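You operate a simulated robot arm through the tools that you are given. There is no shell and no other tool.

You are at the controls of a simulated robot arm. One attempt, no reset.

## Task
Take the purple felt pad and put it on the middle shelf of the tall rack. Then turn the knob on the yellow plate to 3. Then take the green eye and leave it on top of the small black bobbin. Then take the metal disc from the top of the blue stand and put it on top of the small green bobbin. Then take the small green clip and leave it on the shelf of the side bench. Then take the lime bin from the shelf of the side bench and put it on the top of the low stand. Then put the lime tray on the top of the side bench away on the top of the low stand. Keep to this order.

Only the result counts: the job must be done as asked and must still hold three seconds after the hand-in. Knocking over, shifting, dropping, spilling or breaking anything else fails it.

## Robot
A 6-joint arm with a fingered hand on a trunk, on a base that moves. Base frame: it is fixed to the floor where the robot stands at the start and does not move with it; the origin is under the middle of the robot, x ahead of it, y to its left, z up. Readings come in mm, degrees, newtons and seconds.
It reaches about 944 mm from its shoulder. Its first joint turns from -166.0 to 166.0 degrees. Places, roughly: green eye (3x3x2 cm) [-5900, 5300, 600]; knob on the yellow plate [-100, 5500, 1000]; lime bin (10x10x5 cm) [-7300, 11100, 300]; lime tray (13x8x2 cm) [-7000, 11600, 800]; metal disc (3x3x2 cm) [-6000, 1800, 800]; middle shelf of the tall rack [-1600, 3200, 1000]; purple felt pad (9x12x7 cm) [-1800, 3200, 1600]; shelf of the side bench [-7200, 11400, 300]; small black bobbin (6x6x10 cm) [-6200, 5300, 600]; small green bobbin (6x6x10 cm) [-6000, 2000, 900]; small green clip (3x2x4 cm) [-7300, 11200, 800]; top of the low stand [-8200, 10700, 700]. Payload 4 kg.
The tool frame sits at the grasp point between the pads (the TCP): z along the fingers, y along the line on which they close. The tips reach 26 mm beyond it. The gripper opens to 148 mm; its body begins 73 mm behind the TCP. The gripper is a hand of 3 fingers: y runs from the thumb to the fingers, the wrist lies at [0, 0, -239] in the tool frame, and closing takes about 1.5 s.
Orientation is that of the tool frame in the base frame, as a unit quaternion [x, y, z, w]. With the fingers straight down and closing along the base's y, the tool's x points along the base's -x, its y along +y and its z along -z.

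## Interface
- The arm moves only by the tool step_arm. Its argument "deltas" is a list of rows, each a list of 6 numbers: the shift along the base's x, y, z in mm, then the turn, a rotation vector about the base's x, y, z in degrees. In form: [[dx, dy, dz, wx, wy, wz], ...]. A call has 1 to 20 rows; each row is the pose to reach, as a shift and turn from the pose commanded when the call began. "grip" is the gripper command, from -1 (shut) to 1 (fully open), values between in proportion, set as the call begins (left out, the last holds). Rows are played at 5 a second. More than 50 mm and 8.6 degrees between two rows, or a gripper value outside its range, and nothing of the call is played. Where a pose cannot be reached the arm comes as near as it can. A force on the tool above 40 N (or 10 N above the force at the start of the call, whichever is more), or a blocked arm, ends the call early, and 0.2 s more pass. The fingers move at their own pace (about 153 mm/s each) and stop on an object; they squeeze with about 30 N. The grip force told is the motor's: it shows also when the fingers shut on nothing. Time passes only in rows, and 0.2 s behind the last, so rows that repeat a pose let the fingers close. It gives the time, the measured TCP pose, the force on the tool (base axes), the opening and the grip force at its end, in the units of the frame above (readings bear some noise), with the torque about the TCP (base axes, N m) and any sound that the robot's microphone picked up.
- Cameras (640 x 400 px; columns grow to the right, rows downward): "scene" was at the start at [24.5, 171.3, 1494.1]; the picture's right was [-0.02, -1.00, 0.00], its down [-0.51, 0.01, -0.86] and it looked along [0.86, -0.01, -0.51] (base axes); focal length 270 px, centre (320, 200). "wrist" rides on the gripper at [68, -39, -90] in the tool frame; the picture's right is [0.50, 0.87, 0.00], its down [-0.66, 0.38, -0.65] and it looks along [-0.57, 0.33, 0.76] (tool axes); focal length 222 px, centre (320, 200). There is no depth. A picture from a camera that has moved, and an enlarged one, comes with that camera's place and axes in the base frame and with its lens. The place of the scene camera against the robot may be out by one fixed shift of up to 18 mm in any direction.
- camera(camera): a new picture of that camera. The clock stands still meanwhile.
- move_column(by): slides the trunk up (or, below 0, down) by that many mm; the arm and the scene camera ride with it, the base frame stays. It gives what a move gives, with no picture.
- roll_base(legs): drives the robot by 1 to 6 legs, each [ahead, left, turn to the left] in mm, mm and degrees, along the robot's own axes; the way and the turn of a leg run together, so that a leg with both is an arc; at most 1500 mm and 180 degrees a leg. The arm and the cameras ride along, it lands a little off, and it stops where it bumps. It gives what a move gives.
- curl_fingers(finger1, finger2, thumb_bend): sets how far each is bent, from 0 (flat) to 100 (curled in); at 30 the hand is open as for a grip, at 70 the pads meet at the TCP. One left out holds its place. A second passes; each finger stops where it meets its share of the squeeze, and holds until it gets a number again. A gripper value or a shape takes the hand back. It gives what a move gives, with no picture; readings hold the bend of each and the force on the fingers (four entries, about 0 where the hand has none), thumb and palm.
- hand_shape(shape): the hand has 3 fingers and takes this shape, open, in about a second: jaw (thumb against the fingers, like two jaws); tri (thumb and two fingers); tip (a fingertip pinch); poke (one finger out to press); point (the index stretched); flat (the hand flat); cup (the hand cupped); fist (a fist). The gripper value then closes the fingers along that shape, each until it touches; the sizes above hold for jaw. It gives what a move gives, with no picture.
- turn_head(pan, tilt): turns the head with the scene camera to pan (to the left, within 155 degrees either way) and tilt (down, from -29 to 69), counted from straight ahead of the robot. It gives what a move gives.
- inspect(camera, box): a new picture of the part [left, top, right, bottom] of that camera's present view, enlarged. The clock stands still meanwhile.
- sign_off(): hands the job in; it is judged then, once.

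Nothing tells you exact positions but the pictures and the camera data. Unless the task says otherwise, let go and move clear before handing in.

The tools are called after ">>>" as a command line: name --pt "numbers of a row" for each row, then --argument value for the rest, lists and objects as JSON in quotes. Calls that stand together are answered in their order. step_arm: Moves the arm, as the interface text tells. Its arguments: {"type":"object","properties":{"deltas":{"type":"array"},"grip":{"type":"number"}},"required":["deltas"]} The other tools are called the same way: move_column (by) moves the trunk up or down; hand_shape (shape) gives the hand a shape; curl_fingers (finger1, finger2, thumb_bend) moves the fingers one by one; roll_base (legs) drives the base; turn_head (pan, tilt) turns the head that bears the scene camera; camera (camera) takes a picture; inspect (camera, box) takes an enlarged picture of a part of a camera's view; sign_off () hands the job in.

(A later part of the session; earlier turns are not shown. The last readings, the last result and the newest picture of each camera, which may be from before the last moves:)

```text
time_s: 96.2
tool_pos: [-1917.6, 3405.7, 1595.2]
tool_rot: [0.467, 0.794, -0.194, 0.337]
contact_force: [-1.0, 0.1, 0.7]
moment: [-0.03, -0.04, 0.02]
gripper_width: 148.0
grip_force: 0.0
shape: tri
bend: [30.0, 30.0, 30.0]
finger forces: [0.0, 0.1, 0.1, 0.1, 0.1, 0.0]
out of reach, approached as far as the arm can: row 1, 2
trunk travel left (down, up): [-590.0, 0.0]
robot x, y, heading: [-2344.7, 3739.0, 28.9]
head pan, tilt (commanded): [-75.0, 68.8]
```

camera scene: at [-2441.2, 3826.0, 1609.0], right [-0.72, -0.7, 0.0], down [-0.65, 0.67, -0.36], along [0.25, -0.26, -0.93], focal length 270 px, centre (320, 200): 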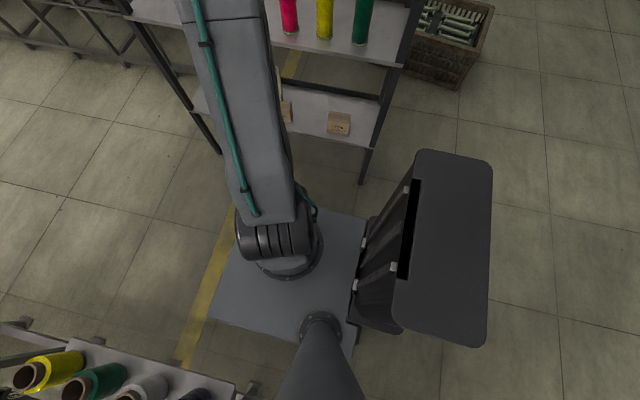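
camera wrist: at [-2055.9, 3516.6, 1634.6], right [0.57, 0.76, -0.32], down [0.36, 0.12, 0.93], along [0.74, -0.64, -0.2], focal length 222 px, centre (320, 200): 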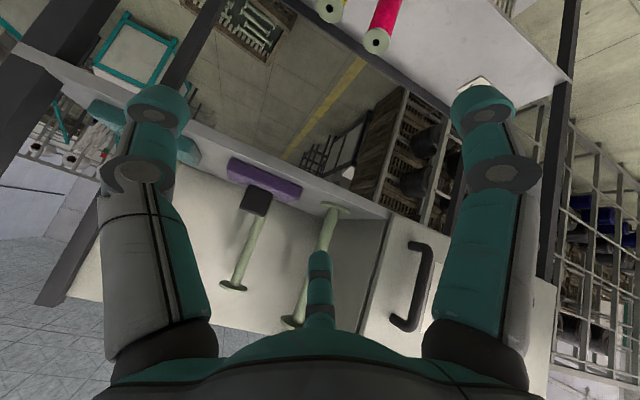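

>>> step_arm --pt "0 0 -30 0 0 0" --pt "0 0 -60 0 0 0"

>>> step_arm --pt "0 0 0 0 0 0"

```text
time_s: 96.8
tool_pos: [-1910.1, 3405.2, 1533.4]
tool_rot: [0.467, 0.795, -0.192, 0.335]
contact_force: [-0.3, 0.0, 0.6]
moment: [0.0, 0.03, 0.01]
gripper_width: 148.1
grip_force: 0.1
shape: tri
bend: [30.0, 30.0, 30.0]
finger forces: [0.1, 0.0, 0.0, 0.0, 0.0, 0.1]
trunk travel left (down, up): [-590.0, 0.0]
robot x, y, heading: [-2342.2, 3741.6, 29.3]
head pan, tilt (commanded): [-75.0, 68.8]
```

```text
time_s: 97.2
tool_pos: [-1911.5, 3404.1, 1533.4]
tool_rot: [0.467, 0.795, -0.193, 0.334]
contact_force: [0.3, 0.8, -0.8]
moment: [0.01, 0.01, 0.0]
gripper_width: 148.0
grip_force: 0.1
shape: tri
bend: [30.0, 30.0, 30.0]
finger forces: [0.0, 0.0, 0.1, 0.1, 0.1, 0.1]
trunk travel left (down, up): [-590.0, 0.0]
robot x, y, heading: [-2341.8, 3746.3, 29.0]
head pan, tilt (commanded): [-75.0, 68.8]
```

>>> step_arm --pt "0 0 15 0 0 0" --pt "0 0 30 0 0 0" --pt "0 0 45 0 0 0" --pt "0 0 60 0 0 0" --pt "0 0 75 0 0 0" --pt "0 0 90 0 0 0"

```text
time_s: 98.6
tool_pos: [-1907.9, 3409.4, 1596.2]
tool_rot: [0.467, 0.795, -0.194, 0.334]
contact_force: [-0.2, 0.8, 0.2]
moment: [0.01, 0.0, 0.0]
gripper_width: 147.9
grip_force: 0.1
shape: tri
bend: [30.0, 30.0, 30.0]
finger forces: [0.1, 0.0, 0.0, 0.0, 0.0, 0.0]
out of reach, approached as far as the arm can: row 5, 6
trunk travel left (down, up): [-590.0, 0.0]
robot x, y, heading: [-2342.3, 3747.3, 29.2]
head pan, tilt (commanded): [-75.0, 68.8]
```

>>> step_arm --pt "0 0 0 -4.36 -2.44 0" --pt "0 0 0 -8.3 -4.65 0" --pt "0 0 15 -8.3 -4.65 0" --pt "0 0 30 -8.3 -4.65 0" --pt "0 0 45 -8.3 -4.65 0"

```text
time_s: 99.8
tool_pos: [-1907.8, 3408.4, 1639.5]
tool_rot: [0.45, 0.765, -0.231, 0.399]
contact_force: [-0.2, 0.7, 0.1]
moment: [-0.01, 0.04, -0.01]
gripper_width: 148.2
grip_force: 0.0
shape: tri
bend: [30.0, 30.0, 30.0]
finger forces: [0.0, 0.1, 0.1, 0.0, 0.0, 0.1]
trunk travel left (down, up): [-590.0, 0.0]
robot x, y, heading: [-2343.4, 3744.9, 29.2]
head pan, tilt (commanded): [-75.0, 68.8]
```

At 55° tilt the TCP gets to z 1640 at 510 mm, which is enough. I'll retract a bit, roll the hand so the thumb is on top, and then shift the base closer.

>>> step_arm --pt "-17 30.5 0 0 0 0" --pt "-34.2 61.1 0 0 0 0"

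>>> step_arm --pt "0 0 0 -3 5.36 4.3" --pt "0 0 0 -6 10.7 8.6" --pt "0 0 0 -9 16.1 12.9" --pt "0 0 0 -12 21.4 17.2" --pt "0 0 0 -15 26.8 21.5" --pt "0 0 0 -18 32.2 25.8" --pt "0 0 0 -21 37.5 30.1" --pt "0 0 0 -24 42.9 34.4" --pt "0 0 0 -27 48.2 38.7" --pt "0 0 0 -30 53.6 43" --pt "0 0 0 -33 58.9 47.3" --pt "0 0 0 -36 64.3 51.6"

>>> turn_head --pan -85 --tilt 15

>>> camera --camera "scene"

>>> camera --camera "wrist"

```text
time_s: 100.4
tool_pos: [-1945.7, 3472.2, 1642.2]
tool_rot: [0.45, 0.764, -0.232, 0.4]
contact_force: [0.6, -0.9, 0.4]
moment: [-0.02, -0.02, -0.03]
gripper_width: 148.1
grip_force: 0.0
shape: tri
bend: [30.0, 30.0, 30.0]
finger forces: [0.1, 0.0, 0.0, 0.0, 0.0, 0.0]
trunk travel left (down, up): [-590.0, 0.0]
robot x, y, heading: [-2340.1, 3745.7, 29.3]
head pan, tilt (commanded): [-75.0, 68.8]
```

```text
time_s: 103.0
tool_pos: [-1940.3, 3486.8, 1605.7]
tool_rot: [-0.218, 0.858, -0.45, 0.118]
contact_force: [-0.1, 0.4, -0.9]
moment: [-0.01, 0.02, 0.01]
gripper_width: 148.0
grip_force: 0.2
shape: tri
bend: [30.0, 30.0, 30.0]
finger forces: [0.0, 0.0, 0.0, 0.0, 0.1, 0.1]
out of reach, approached as far as the arm can: row 11, 12
trunk travel left (down, up): [-590.0, 0.0]
robot x, y, heading: [-2343.7, 3747.0, 29.2]
head pan, tilt (commanded): [-75.0, 68.8]
```

```text
time_s: 104.2
tool_pos: [-1939.8, 3486.5, 1605.7]
tool_rot: [-0.218, 0.859, -0.449, 0.119]
contact_force: [0.0, 0.5, 0.3]
moment: [-0.03, 0.02, 0.0]
gripper_width: 147.8
grip_force: 0.1
shape: tri
bend: [30.0, 30.0, 30.0]
finger forces: [0.0, 0.0, 0.1, 0.0, 0.0, 0.0]
trunk travel left (down, up): [-590.0, 0.0]
robot x, y, heading: [-2343.4, 3740.9, 29.4]
head pan, tilt (commanded): [-85.0, 15.0]
```

```text
taken
camera scene: at [-2427.8, 3788.8, 1684.6], right [-0.83, -0.56, 0.0], down [-0.15, 0.21, -0.97], along [0.54, -0.8, -0.26], focal length 270 px, centre (320, 200)
```

scene: 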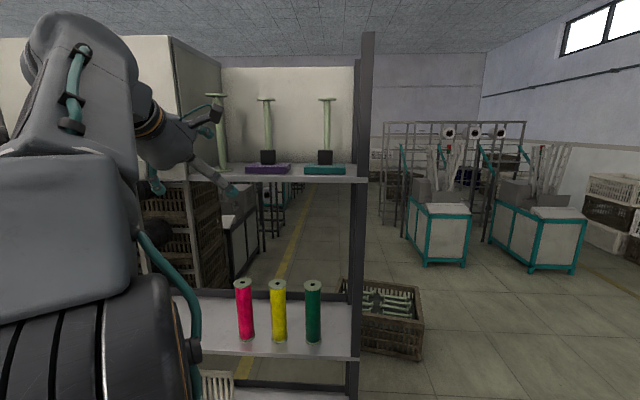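

```text
taken
camera wrist: at [-2026.1, 3500.0, 1689.6], right [-0.67, 0.19, -0.72], down [0.21, 0.97, 0.06], along [0.71, -0.11, -0.69], focal length 222 px, centre (320, 200)
```

wrist: 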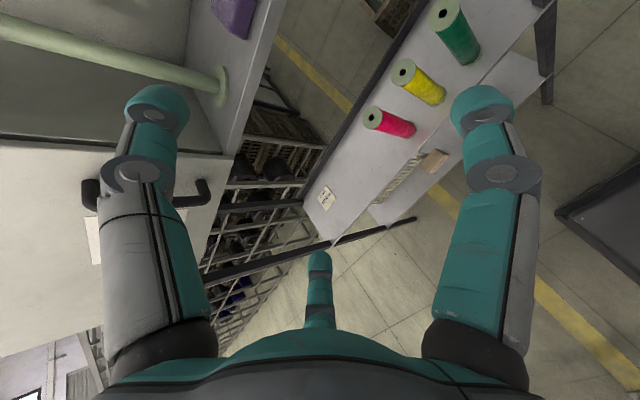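

The thumb is on top now, though the position sank by 36 mm. I'll check whether the arm can come back up in this orientation.

>>> step_arm --pt "0 0 12 0 0 0" --pt "0 0 24 0 0 0" --pt "0 0 36 0 0 0"

>>> step_arm --pt "6 -11 0 0 0 0" --pt "12 -22 0 0 0 0" --pt "18 -33 0 0 0 0"

```text
time_s: 105.0
tool_pos: [-1937.7, 3498.3, 1609.3]
tool_rot: [-0.22, 0.858, -0.448, 0.117]
contact_force: [0.3, -0.3, 0.3]
moment: [-0.02, 0.02, 0.01]
gripper_width: 148.2
grip_force: 0.1
shape: tri
bend: [30.0, 30.0, 30.0]
finger forces: [0.0, 0.0, 0.0, 0.0, 0.0, 0.0]
out of reach, approached as far as the arm can: row 1, 2, 3
trunk travel left (down, up): [-590.0, 0.0]
robot x, y, heading: [-2344.5, 3740.8, 29.2]
head pan, tilt (commanded): [-85.0, 15.0]
```

```text
time_s: 105.8
tool_pos: [-1918.8, 3470.5, 1597.4]
tool_rot: [-0.22, 0.859, -0.447, 0.117]
contact_force: [0.8, -0.4, 0.6]
moment: [-0.01, 0.02, 0.02]
gripper_width: 147.7
grip_force: 0.1
shape: tri
bend: [30.0, 30.0, 30.0]
finger forces: [0.0, 0.0, 0.1, 0.0, 0.0, 0.0]
out of reach, approached as far as the arm can: row 1, 2, 3
trunk travel left (down, up): [-590.0, 0.0]
robot x, y, heading: [-2343.7, 3743.9, 28.9]
head pan, tilt (commanded): [-85.0, 15.0]
```

Rolling past about 75° hits a wrist limit, so I'll use a roll short of that. First I'll zoom in on the pad and its knob to get its exact shape.

>>> inspect --camera "scene" --box '[200, 80, 380, 195]'

>>> inspect --camera "scene" --box '[235, 140, 305, 184]'

```text
3.48 times, centred on (290, 138) of scene
camera zoom: at [-2427.7, 3788.7, 1684.7], right [-0.83, -0.56, 0.0], down [-0.15, 0.21, -0.97], along [0.54, -0.8, -0.26], focal length 940 px, centre (424, 417)
```

zoom: 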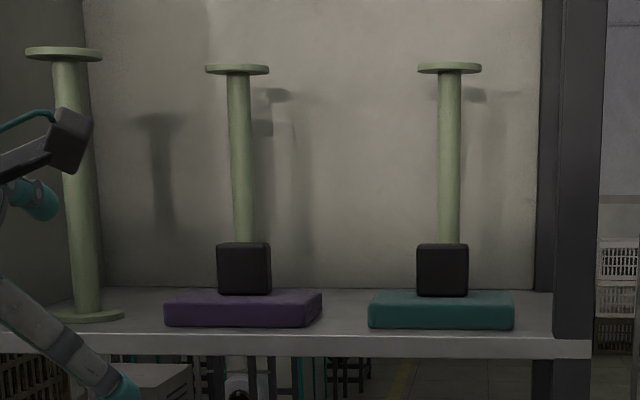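

```text
9.09 times, centred on (270, 162) of scene
camera zoom: at [-2427.7, 3788.7, 1684.7], right [-0.83, -0.56, 0.0], down [-0.15, 0.21, -0.97], along [0.54, -0.8, -0.26], focal length 2457 px, centre (774, 546)
```

zoom: 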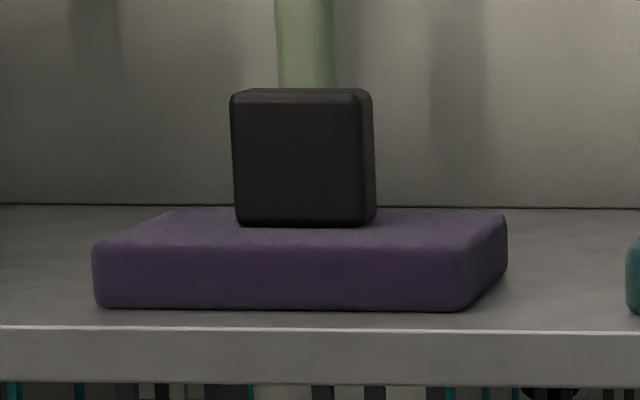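

The knob is about 42 mm wide, 24 mm deep and 46 mm tall on a 12 × 9 cm slab. A flatter approach (about 62° tilt) with the thumb on top suits it; for the wrist range I should stand further back (west) and a bit closer. I'll retract the hand, then shift the base.

>>> step_arm --pt "-7 13 0 3 -5.4 -4.3" --pt "-14 26 0 6 -10.7 -8.6" --pt "-22 39 0 9 -16.1 -12.9" --pt "-29 52 0 12 -21.5 -17.2"

>>> roll_base --legs '[[-130, 0, 0], [0, -100, 0]]'

>>> camera --camera "scene"

>>> camera --camera "wrist"

```text
time_s: 106.8
tool_pos: [-1947.9, 3522.3, 1596.5]
tool_rot: [0.009, 0.887, -0.399, 0.23]
contact_force: [-1.0, 0.3, -0.1]
moment: [0.01, -0.02, -0.02]
gripper_width: 148.2
grip_force: 0.1
shape: tri
bend: [30.0, 30.0, 30.0]
finger forces: [0.0, 0.0, 0.1, 0.1, 0.1, 0.1]
trunk travel left (down, up): [-590.0, 0.0]
robot x, y, heading: [-2345.9, 3744.1, 28.9]
head pan, tilt (commanded): [-85.0, 15.0]
```

```text
time_s: 108.9
tool_pos: [-2010.6, 3368.4, 1596.5]
tool_rot: [0.008, 0.888, -0.399, 0.228]
contact_force: [-0.1, -1.2, 0.2]
moment: [0.03, 0.03, 0.01]
gripper_width: 148.0
grip_force: 0.0
shape: tri
bend: [30.0, 30.0, 30.0]
finger forces: [0.0, 0.0, 0.0, 0.0, 0.0, 0.1]
trunk travel left (down, up): [-590.0, 0.0]
robot x, y, heading: [-2408.3, 3589.6, 29.1]
head pan, tilt (commanded): [-85.0, 15.0]
```

```text
taken
camera scene: at [-2490.4, 3636.2, 1684.7], right [-0.83, -0.56, 0.0], down [-0.15, 0.21, -0.97], along [0.54, -0.8, -0.26], focal length 270 px, centre (320, 200)
```

scene: 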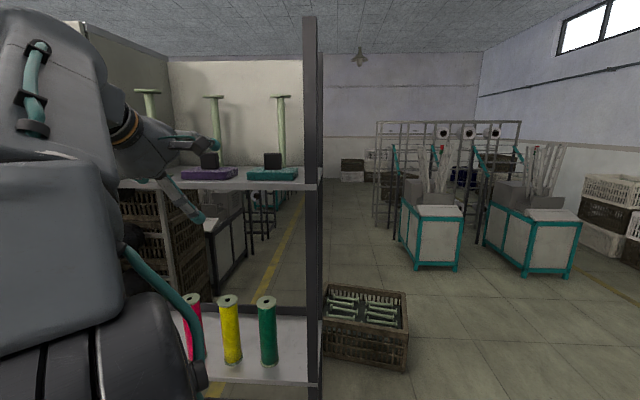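

```text
taken
camera wrist: at [-2115.6, 3396.1, 1647.8], right [-0.28, 0.51, -0.82], down [0.4, 0.83, 0.38], along [0.87, -0.22, -0.43], focal length 222 px, centre (320, 200)
```

wrist: 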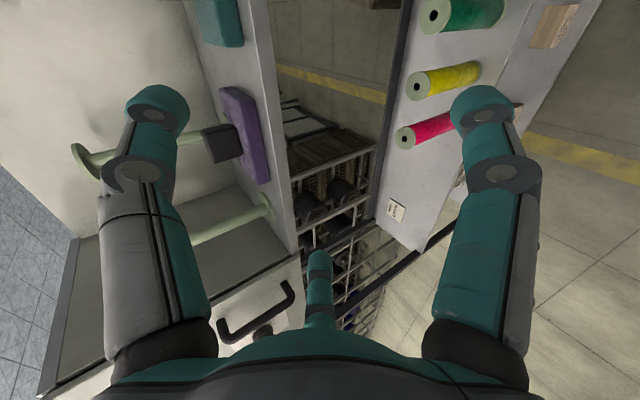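

The base is now in place. I'll take precise zooms of the pad from here to triangulate it.

>>> inspect --camera "scene" --box '[170, 140, 240, 184]'

>>> inspect --camera "scene" --box '[120, 280, 330, 400]'

>>> inspect --camera "wrist" --box '[180, 60, 300, 210]'

```text
9.09 times, centred on (205, 162) of scene
camera zoom: at [-2490.4, 3636.2, 1684.7], right [-0.83, -0.56, 0.0], down [-0.15, 0.21, -0.97], along [0.54, -0.8, -0.26], focal length 2457 px, centre (1366, 546)
```

zoom: 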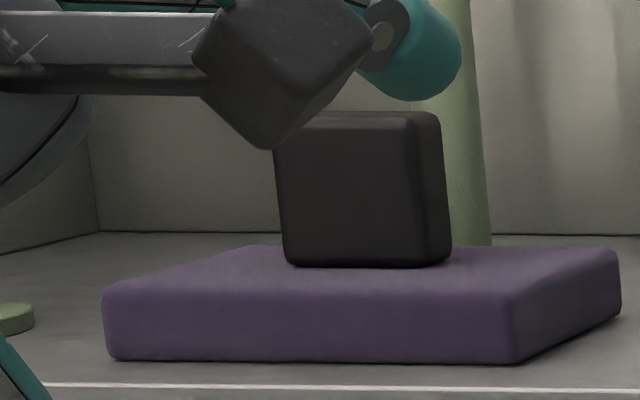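

```text
3.05 times, centred on (225, 340) of scene
camera zoom: at [-2490.4, 3636.2, 1684.7], right [-0.83, -0.56, 0.0], down [-0.15, 0.21, -0.97], along [0.54, -0.8, -0.26], focal length 824 px, centre (610, -227)
```

zoom: 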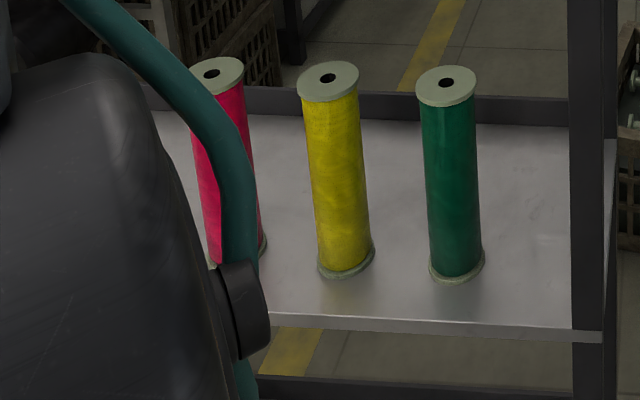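

```text
2.67 times, centred on (240, 135) of wrist
camera zoom: at [-2115.6, 3396.1, 1647.8], right [-0.28, 0.51, -0.82], down [0.4, 0.83, 0.38], along [0.87, -0.22, -0.43], focal length 592 px, centre (533, 373)
```

zoom: 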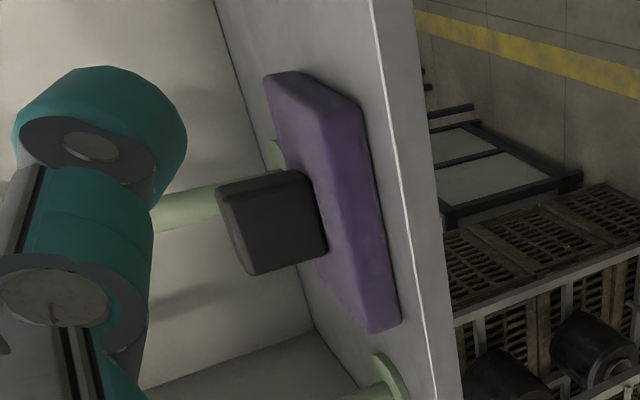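

I triangulate the pad's knob at about (-1849, 3197) with slab top z≈1576 and knob top ≈1618. I'll shift the base 40 mm closer, then orient the hand (62° tilt, thumb up) to a pre-grasp 110 mm north of the knob with the hand half closed.

>>> roll_base --legs '[[0, -40, 0]]'

```text
time_s: 109.7
tool_pos: [-1990.5, 3333.7, 1595.9]
tool_rot: [0.008, 0.888, -0.399, 0.228]
contact_force: [0.5, -0.4, -0.2]
moment: [-0.02, 0.02, 0.0]
gripper_width: 148.3
grip_force: 0.1
shape: tri
bend: [30.0, 30.0, 30.0]
finger forces: [0.0, 0.0, 0.0, 0.1, 0.0, 0.0]
trunk travel left (down, up): [-590.0, 0.0]
robot x, y, heading: [-2385.4, 3556.6, 29.2]
head pan, tilt (commanded): [-85.0, 15.0]
```

>>> step_arm --pt "10 0 10 -3.78 3.78 3.33" --pt "25 -5 20 -7.57 7.56 6.66" --pt "45 -15 30 -11.35 11.35 9.98" --pt "65 -28 30 -15.14 15.13 13.31" --pt "86.8 -41.4 30 -18.92 18.91 16.64" --grip -0.05

>>> camera --camera "wrist"

>>> camera --camera "scene"

```text
time_s: 110.9
tool_pos: [-1902.7, 3293.8, 1626.6]
tool_rot: [-0.222, 0.827, -0.499, 0.134]
contact_force: [-0.3, -0.6, -0.4]
moment: [-0.02, -0.02, -0.01]
gripper_width: 70.9
grip_force: 0.1
shape: tri
bend: [37.0, 37.0, 70.0]
finger forces: [0.1, 0.1, 0.1, 0.1, 0.0, 0.0]
trunk travel left (down, up): [-590.0, 0.0]
robot x, y, heading: [-2387.1, 3560.0, 28.9]
head pan, tilt (commanded): [-85.0, 15.0]
```

```text
taken
camera wrist: at [-1993.2, 3314.7, 1703.3], right [-0.64, 0.1, -0.76], down [0.19, 0.98, -0.03], along [0.75, -0.16, -0.64], focal length 222 px, centre (320, 200)
```

wrist: 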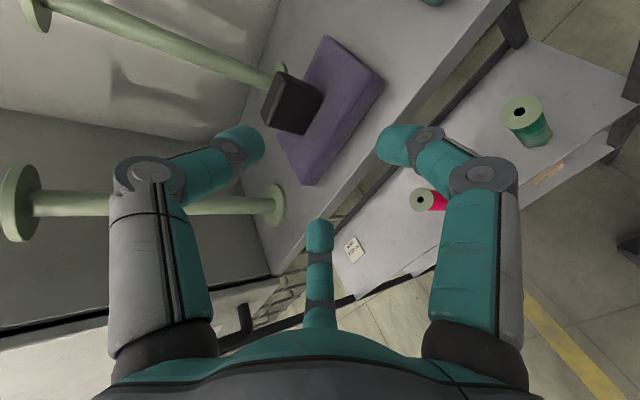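

```text
taken
camera scene: at [-2471.0, 3602.4, 1684.7], right [-0.83, -0.56, 0.0], down [-0.15, 0.21, -0.97], along [0.54, -0.8, -0.26], focal length 270 px, centre (320, 200)
```

scene: 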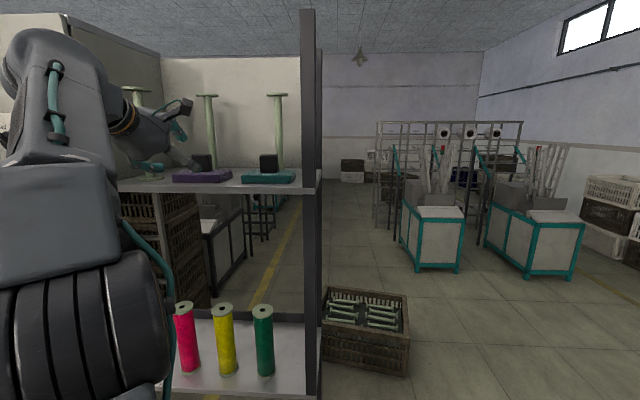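

The "tri" closing brings the thumb in first; I'd rather set the fingers one by one. I'll set thumb and fingers half open and view.

>>> curl_fingers --finger1 50 --finger2 50 --thumb_bend 45

>>> camera --camera "wrist"

>>> inspect --camera "wrist" --box '[180, 20, 420, 220]'

```text
time_s: 111.9
tool_pos: [-1905.3, 3295.5, 1626.5]
tool_rot: [-0.223, 0.827, -0.498, 0.133]
contact_force: [0.3, -0.7, 0.3]
moment: [-0.01, 0.0, 0.0]
gripper_width: 70.7
grip_force: 0.2
shape: fingers
bend: [50.0, 50.0, 45.0]
finger forces: [0.0, 0.1, 0.1, 0.0, 0.0, 0.1]
trunk travel left (down, up): [-590.0, 0.0]
robot x, y, heading: [-2389.8, 3555.4, 29.2]
head pan, tilt (commanded): [-85.0, 15.0]
```

```text
taken
camera wrist: at [-1994.2, 3315.1, 1703.4], right [-0.64, 0.1, -0.77], down [0.19, 0.98, -0.03], along [0.75, -0.16, -0.64], focal length 222 px, centre (320, 200)
```

wrist: 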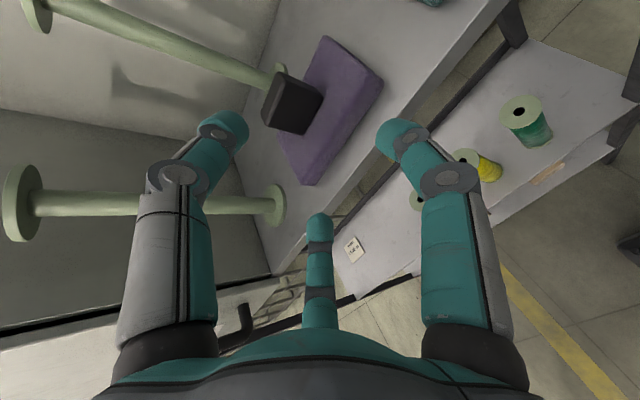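

```text
2.00 times, centred on (300, 120) of wrist
camera zoom: at [-1994.2, 3315.1, 1703.4], right [-0.64, 0.1, -0.77], down [0.19, 0.98, -0.03], along [0.75, -0.16, -0.64], focal length 444 px, centre (360, 360)
```

zoom: 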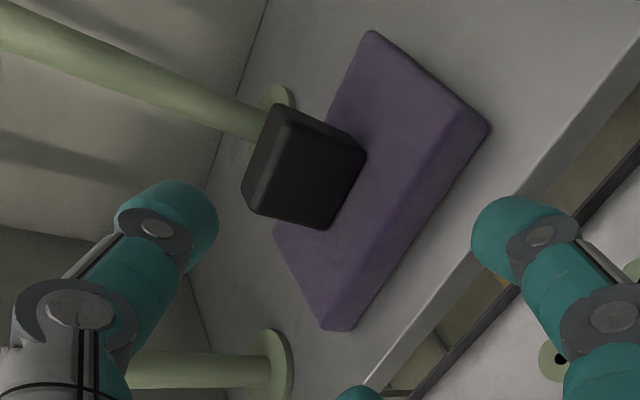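

I'll get a sharper wrist view of the pad for triangulation.

>>> inspect --camera "wrist" --box '[250, 25, 400, 119]'

>>> inspect --camera "wrist" --box '[250, 100, 400, 194]'

>>> step_arm --pt "-20 -12 0 0 0 0" --pt "-43 -25 0 0 0 0"

>>> camera --camera "wrist"

```text
4.26 times, centred on (325, 72) of wrist
camera zoom: at [-1994.2, 3315.1, 1703.4], right [-0.64, 0.1, -0.77], down [0.19, 0.98, -0.03], along [0.75, -0.16, -0.64], focal length 945 px, centre (299, 745)
```

zoom: 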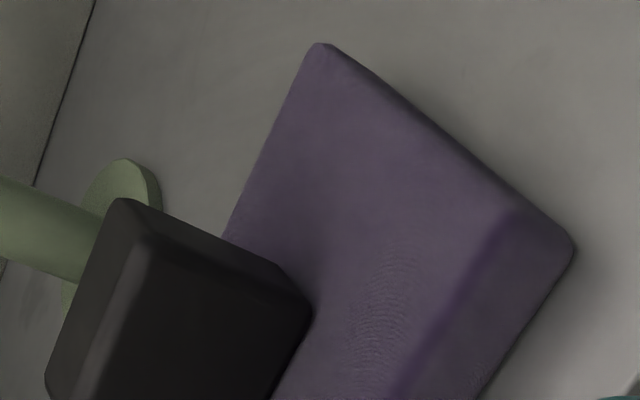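

```text
4.26 times, centred on (325, 147) of wrist
camera zoom: at [-1994.2, 3315.1, 1703.4], right [-0.64, 0.1, -0.77], down [0.19, 0.98, -0.03], along [0.75, -0.16, -0.64], focal length 945 px, centre (299, 426)
```

zoom: 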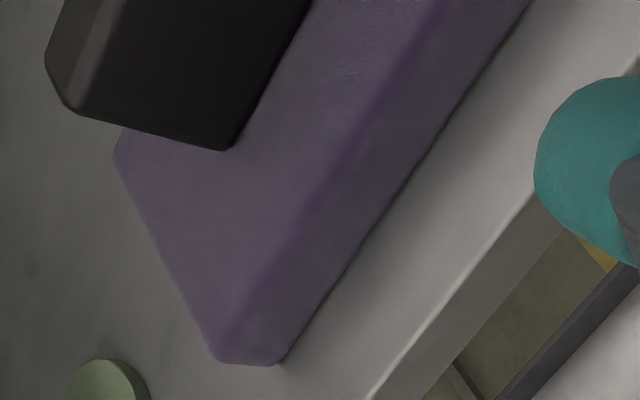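

```text
time_s: 112.5
tool_pos: [-1947.8, 3269.4, 1625.4]
tool_rot: [-0.222, 0.828, -0.497, 0.134]
contact_force: [0.1, 0.7, -1.1]
moment: [-0.01, -0.01, -0.02]
gripper_width: 70.8
grip_force: 0.1
shape: fingers
bend: [50.0, 50.0, 45.0]
finger forces: [0.0, 0.1, 0.0, 0.0, 0.1, 0.1]
trunk travel left (down, up): [-590.0, 0.0]
robot x, y, heading: [-2383.9, 3557.4, 29.0]
head pan, tilt (commanded): [-85.0, 15.0]
```

```text
taken
camera wrist: at [-2038.3, 3289.1, 1702.0], right [-0.64, 0.1, -0.77], down [0.19, 0.98, -0.03], along [0.75, -0.16, -0.64], focal length 222 px, centre (320, 200)
```

wrist: 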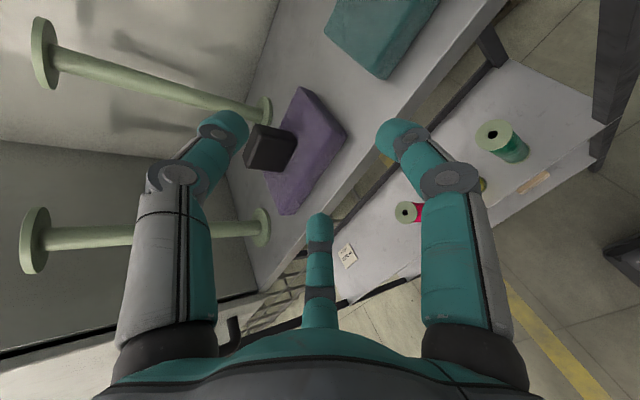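

>>> inspect --camera "wrist" --box '[230, 75, 380, 169]'

>>> inspect --camera "wrist" --box '[230, 130, 380, 224]'

```text
4.26 times, centred on (305, 122) of wrist
camera zoom: at [-2038.3, 3289.1, 1702.0], right [-0.64, 0.1, -0.77], down [0.19, 0.98, -0.03], along [0.75, -0.16, -0.64], focal length 945 px, centre (384, 532)
```

zoom: 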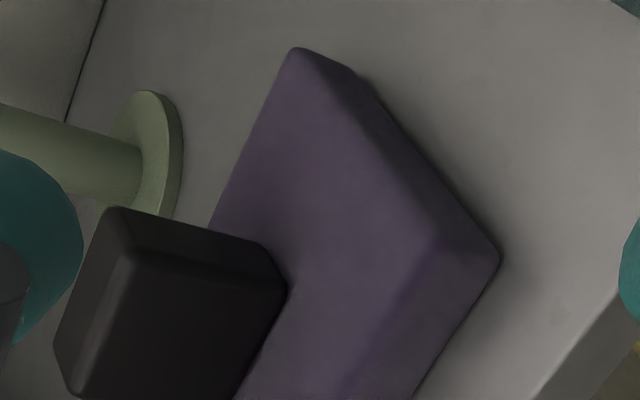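

```text
4.26 times, centred on (305, 177) of wrist
camera zoom: at [-2038.3, 3289.1, 1702.0], right [-0.64, 0.1, -0.77], down [0.19, 0.98, -0.03], along [0.75, -0.16, -0.64], focal length 945 px, centre (384, 298)
```

zoom: 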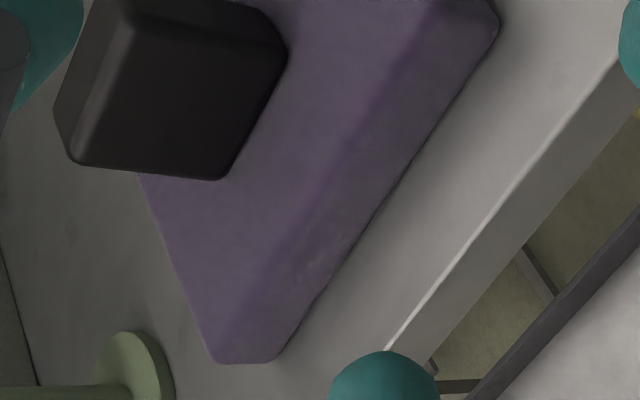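

Knob centre refined to about (-1844, 3193.5), slab top z≈1577, knob top ≈1618. I move in front of the knob and approach to about 25 mm short of it, then check.

>>> step_arm --pt "25 8 0 0 0 0" --pt "50.7 16 0 0 0 0" --pt "65 -9 0 0 0 0" --pt "78 -31 0 0 0 0" --pt "90 -53 0 0 0 0"

>>> camera --camera "wrist"

>>> turn_head --pan -75 --tilt 10

>>> camera --camera "scene"

```text
time_s: 113.7
tool_pos: [-1865.5, 3224.3, 1606.6]
tool_rot: [-0.22, 0.826, -0.501, 0.136]
contact_force: [0.3, 0.8, 8.3]
moment: [-0.11, -0.06, 0.0]
gripper_width: 64.9
grip_force: 4.1
shape: fingers
bend: [52.0, 52.0, 45.0]
finger forces: [3.8, 4.1, 0.0, 0.1, 0.1, 0.0]
out of reach, approached as far as the arm can: row 4, 5
trunk travel left (down, up): [-590.0, 0.0]
robot x, y, heading: [-2386.8, 3552.2, 29.3]
head pan, tilt (commanded): [-85.0, 15.0]
```

```text
taken
camera wrist: at [-1956.2, 3244.7, 1683.5], right [-0.63, 0.1, -0.77], down [0.19, 0.98, -0.03], along [0.75, -0.17, -0.64], focal length 222 px, centre (320, 200)
```

wrist: 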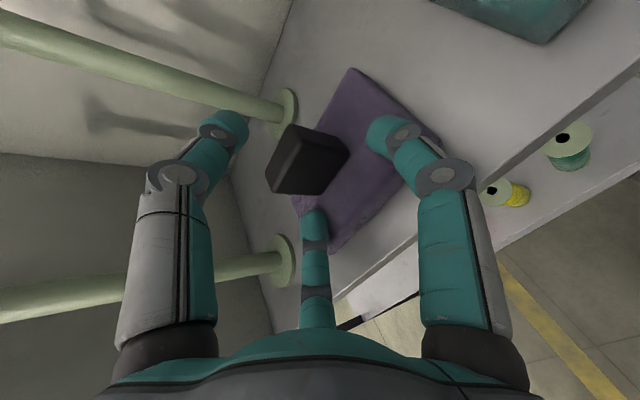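

```text
time_s: 114.5
tool_pos: [-1865.8, 3224.8, 1606.5]
tool_rot: [-0.22, 0.826, -0.5, 0.136]
contact_force: [-0.9, 2.1, 10.3]
moment: [-0.09, -0.1, 0.06]
gripper_width: 64.3
grip_force: 5.2
shape: fingers
bend: [52.0, 52.0, 45.0]
finger forces: [5.0, 5.2, 0.0, 0.0, 0.1, 0.1]
trunk travel left (down, up): [-590.0, 0.0]
robot x, y, heading: [-2383.3, 3556.4, 29.1]
head pan, tilt (commanded): [-75.0, 10.0]
```

```text
taken
camera scene: at [-2460.3, 3614.1, 1692.8], right [-0.72, -0.7, 0.0], down [-0.12, 0.12, -0.98], along [0.68, -0.71, -0.17], focal length 270 px, centre (320, 200)
```

scene: 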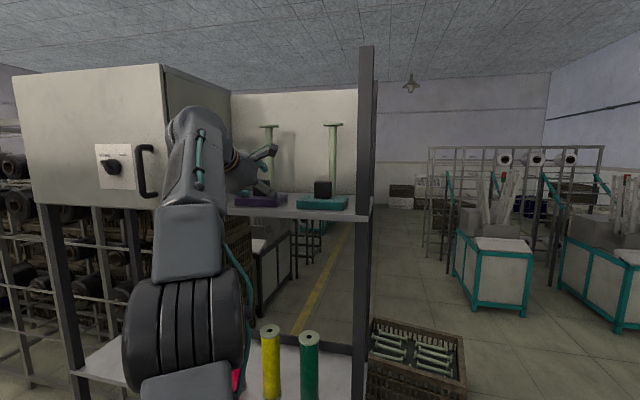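

The hand sank to z 1606 because the pose is again at a limit, and two fingertips rest lightly on the slab. I'll back off north and test whether roll (wrist limit) or stretch is the cause.

>>> step_arm --pt "-10 17 5 0 0 0" --pt "-25 43 10 0 0 0" --pt "-40 69 18 0 0 0"

>>> step_arm --pt "0 0 0 3 -5.4 -3.3" --pt "0 0 0 6.2 -10.7 -6.6"

>>> step_arm --pt "12 -21 0 0 0 0" --pt "25 -43 0 0 0 0"

```text
time_s: 115.3
tool_pos: [-1905.3, 3293.2, 1622.8]
tool_rot: [-0.221, 0.828, -0.498, 0.134]
contact_force: [-0.3, -1.1, -0.4]
moment: [0.0, 0.05, 0.0]
gripper_width: 70.1
grip_force: 0.1
shape: fingers
bend: [50.0, 50.0, 45.0]
finger forces: [0.1, 0.0, 0.0, 0.0, 0.0, 0.0]
trunk travel left (down, up): [-590.0, 0.0]
robot x, y, heading: [-2386.0, 3558.2, 28.8]
head pan, tilt (commanded): [-75.0, 10.0]
```

```text
time_s: 115.9
tool_pos: [-1906.5, 3293.2, 1622.4]
tool_rot: [-0.118, 0.849, -0.477, 0.193]
contact_force: [-0.1, 0.6, 0.5]
moment: [0.02, 0.02, -0.01]
gripper_width: 70.0
grip_force: 0.0
shape: fingers
bend: [50.0, 50.0, 45.0]
finger forces: [0.1, 0.0, 0.0, 0.0, 0.0, 0.0]
trunk travel left (down, up): [-590.0, 0.0]
robot x, y, heading: [-2389.7, 3557.9, 29.4]
head pan, tilt (commanded): [-75.0, 10.0]
```

```text
time_s: 116.5
tool_pos: [-1880.3, 3249.0, 1620.1]
tool_rot: [-0.118, 0.849, -0.478, 0.193]
contact_force: [0.2, -0.1, 0.0]
moment: [-0.01, 0.0, 0.01]
gripper_width: 70.0
grip_force: 0.1
shape: fingers
bend: [50.0, 50.0, 45.0]
finger forces: [0.0, 0.0, 0.1, 0.1, 0.0, 0.0]
trunk travel left (down, up): [-590.0, 0.0]
robot x, y, heading: [-2386.0, 3555.3, 29.0]
head pan, tilt (commanded): [-75.0, 10.0]
```

>>> step_arm --pt "0 0 8 0 0 0" --pt "0 0 16 0 0 0" --pt "0 0 24 0 0 0"

>>> step_arm --pt "0 0 0 -3 5.4 3.3" --pt "0 0 0 -6.2 10.7 6.6"

```text
time_s: 117.3
tool_pos: [-1882.1, 3250.3, 1644.2]
tool_rot: [-0.119, 0.848, -0.479, 0.194]
contact_force: [-0.1, 0.3, -0.7]
moment: [-0.02, 0.03, 0.01]
gripper_width: 70.0
grip_force: 0.0
shape: fingers
bend: [50.0, 50.0, 45.0]
finger forces: [0.0, 0.0, 0.0, 0.1, 0.0, 0.0]
trunk travel left (down, up): [-590.0, 0.0]
robot x, y, heading: [-2384.9, 3553.2, 29.5]
head pan, tilt (commanded): [-75.0, 10.0]
```

```text
time_s: 117.9
tool_pos: [-1886.5, 3258.7, 1624.3]
tool_rot: [-0.221, 0.826, -0.5, 0.135]
contact_force: [0.2, -0.3, -0.4]
moment: [0.02, 0.0, -0.03]
gripper_width: 70.0
grip_force: 0.1
shape: fingers
bend: [50.0, 50.0, 45.0]
finger forces: [0.1, 0.0, 0.1, 0.1, 0.0, 0.1]
out of reach, approached as far as the arm can: row 1, 2
trunk travel left (down, up): [-590.0, 0.0]
robot x, y, heading: [-2385.5, 3557.7, 28.9]
head pan, tilt (commanded): [-75.0, 10.0]
```

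It is the last wrist joint's limit, not reach. The hand is a symmetric 3-jaw, so I can roll it +240° the other way and get the same grasp (one finger on top, two digits low at the sides) with room to spare. I retract first, then roll.

>>> step_arm --pt "-12 21 5 0 0 0" --pt "-25 43 10 0 0 0"

>>> step_arm --pt "0 0 0 3.32 -5.74 -3.51" --pt "0 0 0 6.64 -11.47 -7.02" --pt "0 0 0 9.96 -17.2 -10.53" --pt "0 0 0 13.28 -22.94 -14.04" --pt "0 0 0 16.6 -28.68 -17.55" --pt "0 0 0 19.9 -34.4 -21.06" --pt "0 0 0 23.2 -40.1 -24.6" --pt "0 0 0 26.6 -45.9 -28.1" --pt "0 0 0 29.9 -51.6 -31.6" --pt "0 0 0 33.2 -57.4 -35.1" --pt "0 0 0 36.5 -63.1 -38.6" --pt "0 0 0 39.8 -68.8 -42.1" --pt "0 0 0 43.1 -74.6 -45.6" --pt "0 0 0 46.5 -80.3 -49.1" --pt "0 0 0 49.8 -86.0 -52.7" --pt "0 0 0 53.1 -91.8 -56.2"

>>> step_arm --pt "0 0 0 3.32 -5.74 -3.51" --pt "0 0 0 6.64 -11.47 -7.02" --pt "0 0 0 9.96 -17.2 -10.53" --pt "0 0 0 13.28 -22.94 -14.04" --pt "0 0 0 16.6 -28.68 -17.55" --pt "0 0 0 19.9 -34.4 -21.06" --pt "0 0 0 23.2 -40.1 -24.6" --pt "0 0 0 26.6 -45.9 -28.1" --pt "0 0 0 29.9 -51.6 -31.6" --pt "0 0 0 33.2 -57.4 -35.1" --pt "0 0 0 36.5 -63.1 -38.6" --pt "0 0 0 39.8 -68.8 -42.1" --pt "0 0 0 43.1 -74.6 -45.6" --pt "0 0 0 46.5 -80.3 -49.1" --pt "0 0 0 49.8 -86.0 -52.7" --pt "0 0 0 53.1 -91.8 -56.2"

>>> camera --camera "wrist"

```text
time_s: 118.5
tool_pos: [-1913.0, 3301.1, 1631.8]
tool_rot: [-0.222, 0.827, -0.499, 0.134]
contact_force: [-0.2, -0.3, 0.5]
moment: [0.0, 0.04, -0.02]
gripper_width: 69.7
grip_force: 0.1
shape: fingers
bend: [50.0, 50.0, 45.0]
finger forces: [0.1, 0.0, 0.0, 0.1, 0.0, 0.0]
trunk travel left (down, up): [-590.0, 0.0]
robot x, y, heading: [-2383.6, 3557.9, 29.1]
head pan, tilt (commanded): [-75.0, 10.0]
```

```text
time_s: 121.9
tool_pos: [-1910.4, 3301.0, 1635.2]
tool_rot: [0.607, 0.605, -0.133, 0.498]
contact_force: [-0.4, -0.6, -0.7]
moment: [0.05, 0.01, 0.0]
gripper_width: 69.9
grip_force: 0.1
shape: fingers
bend: [50.0, 50.0, 45.0]
finger forces: [0.0, 0.1, 0.0, 0.0, 0.1, 0.1]
trunk travel left (down, up): [-590.0, 0.0]
robot x, y, heading: [-2388.3, 3558.6, 29.0]
head pan, tilt (commanded): [-75.0, 10.0]
```

```text
time_s: 125.3
tool_pos: [-1911.9, 3300.2, 1633.7]
tool_rot: [0.827, -0.223, 0.366, 0.364]
contact_force: [-1.1, -0.5, 1.2]
moment: [0.02, 0.02, 0.0]
gripper_width: 70.0
grip_force: 0.1
shape: fingers
bend: [50.0, 50.0, 45.0]
finger forces: [0.0, 0.1, 0.0, 0.0, 0.0, 0.0]
trunk travel left (down, up): [-590.0, 0.0]
robot x, y, heading: [-2392.3, 3554.8, 29.2]
head pan, tilt (commanded): [-75.0, 10.0]
```

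```text
taken
camera wrist: at [-1884.8, 3387.9, 1711.8], right [-0.23, -0.6, 0.76], down [-0.94, 0.33, -0.03], along [-0.23, -0.73, -0.65], focal length 222 px, centre (320, 200)
```

wrist: 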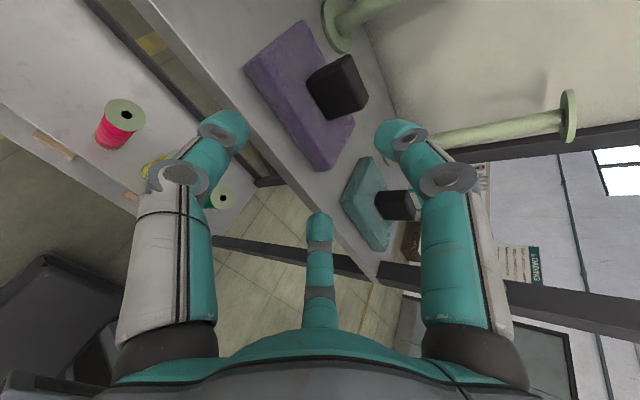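

>>> step_arm --pt "19 -27 -5 0 0 0" --pt "37.5 -55 -9.5 0 0 0"

>>> camera --camera "wrist"

>>> inspect --camera "wrist" --box '[230, 60, 430, 185]'

```text
time_s: 125.9
tool_pos: [-1873.9, 3244.2, 1623.8]
tool_rot: [0.827, -0.222, 0.365, 0.364]
contact_force: [-0.3, 0.0, 0.1]
moment: [0.02, 0.01, 0.0]
gripper_width: 70.0
grip_force: 0.0
shape: fingers
bend: [50.0, 50.0, 45.0]
finger forces: [0.1, 0.0, 0.0, 0.0, 0.0, 0.0]
trunk travel left (down, up): [-590.0, 0.0]
robot x, y, heading: [-2387.9, 3562.1, 28.9]
head pan, tilt (commanded): [-75.0, 10.0]
```

```text
taken
camera wrist: at [-1846.8, 3331.2, 1701.4], right [-0.23, -0.6, 0.76], down [-0.94, 0.33, -0.03], along [-0.23, -0.73, -0.64], focal length 222 px, centre (320, 200)
```

wrist: 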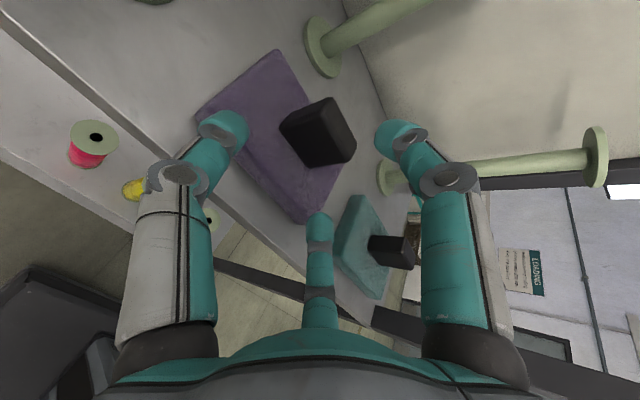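

```text
3.20 times, centred on (330, 122) of wrist
camera zoom: at [-1846.8, 3331.2, 1701.4], right [-0.23, -0.6, 0.76], down [-0.94, 0.33, -0.03], along [-0.23, -0.73, -0.64], focal length 711 px, centre (288, 448)
```

zoom: 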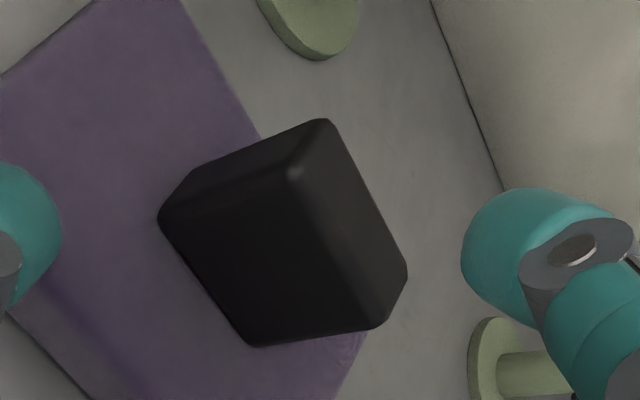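

Clear and aligned to within 5 mm; I shift 5 mm east and advance so the knob is between the digits.

>>> step_arm --pt "4.3 2.5 0 0 0 0" --pt "14 -14 0 0 0 0" --pt "24 -31 0 0 0 0" --pt "33.4 -47.7 0 0 0 0"

>>> camera --camera "wrist"

>>> inspect --camera "scene" --box '[200, 120, 340, 220]'

```text
time_s: 126.9
tool_pos: [-1850.2, 3207.3, 1614.0]
tool_rot: [0.826, -0.221, 0.369, 0.365]
contact_force: [3.0, 4.9, 20.3]
moment: [0.3, -1.04, 0.17]
gripper_width: 64.9
grip_force: 10.4
shape: fingers
bend: [50.0, 50.0, 47.0]
finger forces: [0.1, 0.0, 0.0, 0.0, 20.5, 0.1]
out of reach, approached as far as the arm can: row 3, 4
trunk travel left (down, up): [-590.0, 0.0]
robot x, y, heading: [-2386.5, 3554.6, 29.1]
head pan, tilt (commanded): [-75.0, 10.0]
```

```text
taken
camera wrist: at [-1823.7, 3296.6, 1690.7], right [-0.24, -0.6, 0.77], down [-0.95, 0.32, -0.04], along [-0.23, -0.73, -0.64], focal length 222 px, centre (320, 200)
```

wrist: 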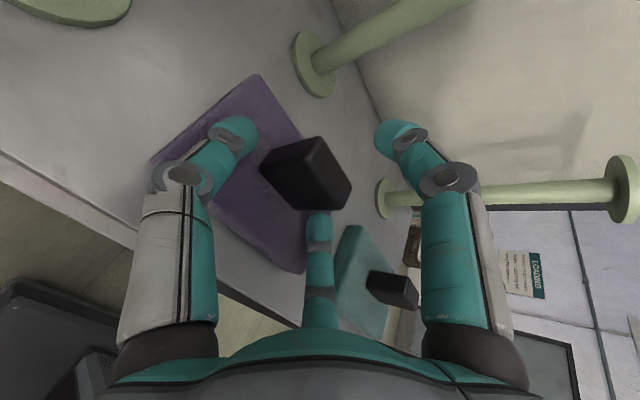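

```text
4.00 times, centred on (270, 170) of scene
camera zoom: at [-2460.7, 3615.1, 1693.2], right [-0.72, -0.7, 0.0], down [-0.12, 0.12, -0.99], along [0.69, -0.71, -0.17], focal length 1081 px, centre (520, 320)
```

zoom: 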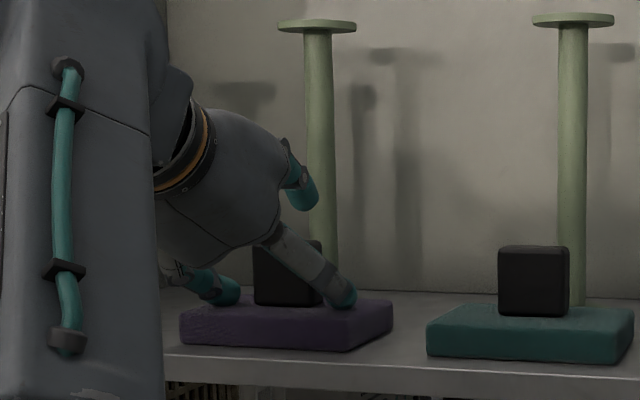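

A true stretch limit this time; the thumb pressed on the slab a little. I'll back off and bring the base 100 mm closer, which leaves ample gap to the rack legs.

>>> step_arm --pt "-3 5 10 0 0 0" --pt "-20 34.6 12 0 0 0" --pt "-45 78 15 0 0 0" --pt "-60 104 18 0 0 0"

>>> roll_base --legs '[[0, -80, 0]]'

>>> camera --camera "wrist"

>>> inspect --camera "wrist" --box '[230, 20, 430, 145]'

```text
refused: row 3 steps farther than a row can; nothing moved
```

```text
time_s: 127.9
tool_pos: [-1809.0, 3133.4, 1607.9]
tool_rot: [0.828, -0.222, 0.364, 0.364]
contact_force: [0.0, 0.1, -0.9]
moment: [0.0, 0.01, 0.01]
gripper_width: 69.9
grip_force: 0.0
shape: fingers
bend: [50.0, 50.0, 45.0]
finger forces: [0.1, 0.1, 0.0, 0.0, 0.0, 0.0]
trunk travel left (down, up): [-590.0, 0.0]
robot x, y, heading: [-2349.4, 3484.5, 29.2]
head pan, tilt (commanded): [-75.0, 10.0]
```

```text
taken
camera wrist: at [-1781.1, 3221.4, 1685.6], right [-0.23, -0.6, 0.76], down [-0.94, 0.33, -0.03], along [-0.23, -0.73, -0.64], focal length 222 px, centre (320, 200)
```

wrist: 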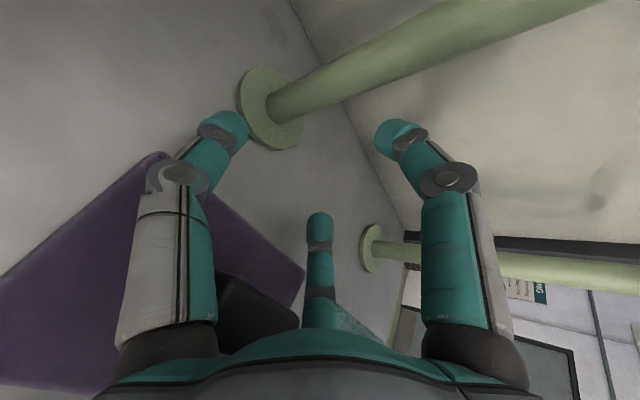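

```text
3.20 times, centred on (330, 82) of wrist
camera zoom: at [-1781.1, 3221.4, 1685.6], right [-0.23, -0.6, 0.76], down [-0.94, 0.33, -0.03], along [-0.23, -0.73, -0.64], focal length 711 px, centre (288, 576)
```

zoom: 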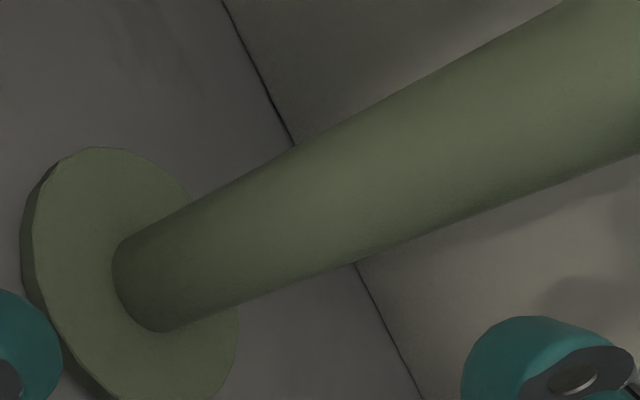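

The retraction was refused (step too long) yet the base moved, so the hand swept over the pad. I'll look carefully at what happened before moving anything.

>>> camera --camera "scene"

>>> inspect --camera "scene" --box '[200, 100, 380, 220]'

>>> inspect --camera "wrist" --box '[0, 130, 400, 380]'

```text
taken
camera scene: at [-2419.5, 3542.0, 1692.8], right [-0.72, -0.7, 0.0], down [-0.12, 0.13, -0.98], along [0.68, -0.71, -0.17], focal length 270 px, centre (320, 200)
```

scene: 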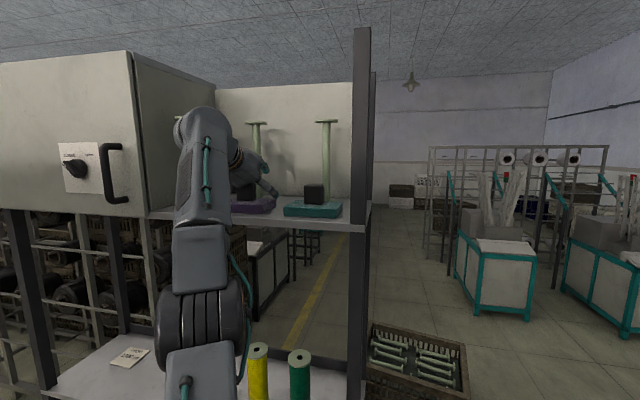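

```text
3.33 times, centred on (290, 160) of scene
camera zoom: at [-2419.5, 3542.0, 1692.8], right [-0.72, -0.7, 0.0], down [-0.12, 0.13, -0.98], along [0.68, -0.71, -0.17], focal length 901 px, centre (420, 333)
```

zoom: 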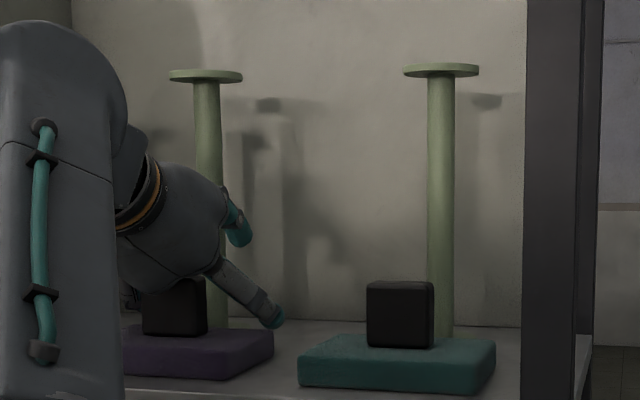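

```text
1.60 times, centred on (200, 255) of wrist
camera zoom: at [-1781.1, 3221.4, 1685.6], right [-0.23, -0.6, 0.76], down [-0.94, 0.33, -0.03], along [-0.23, -0.73, -0.64], focal length 355 px, centre (512, 112)
```

zoom: 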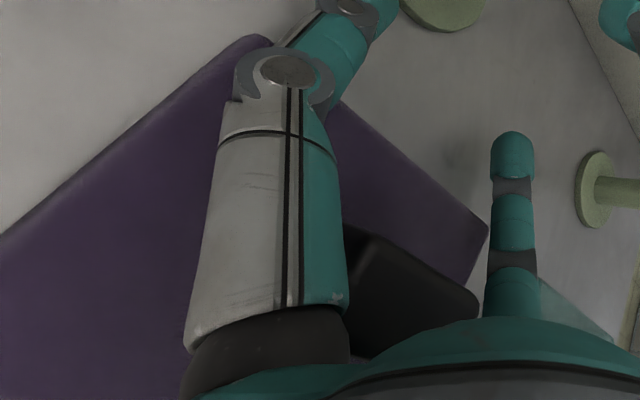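

The pad still stands flat, its knob now deep between thumb and finger; nothing is touched or toppled. I lift gently while backing out a little, and watch forces.

>>> step_arm --pt "-4 7 4 0 0 0" --pt "-9 15.5 9 0 0 0" --pt "-14 24 15 0 0 0"

```text
time_s: 128.7
tool_pos: [-1822.8, 3159.3, 1624.2]
tool_rot: [0.827, -0.223, 0.365, 0.364]
contact_force: [0.2, 0.2, 0.7]
moment: [-0.03, -0.04, 0.03]
gripper_width: 70.0
grip_force: 0.0
shape: fingers
bend: [50.0, 50.0, 45.0]
finger forces: [0.1, 0.0, 0.0, 0.0, 0.1, 0.1]
trunk travel left (down, up): [-590.0, 0.0]
robot x, y, heading: [-2350.1, 3485.6, 28.8]
head pan, tilt (commanded): [-75.0, 10.0]
```

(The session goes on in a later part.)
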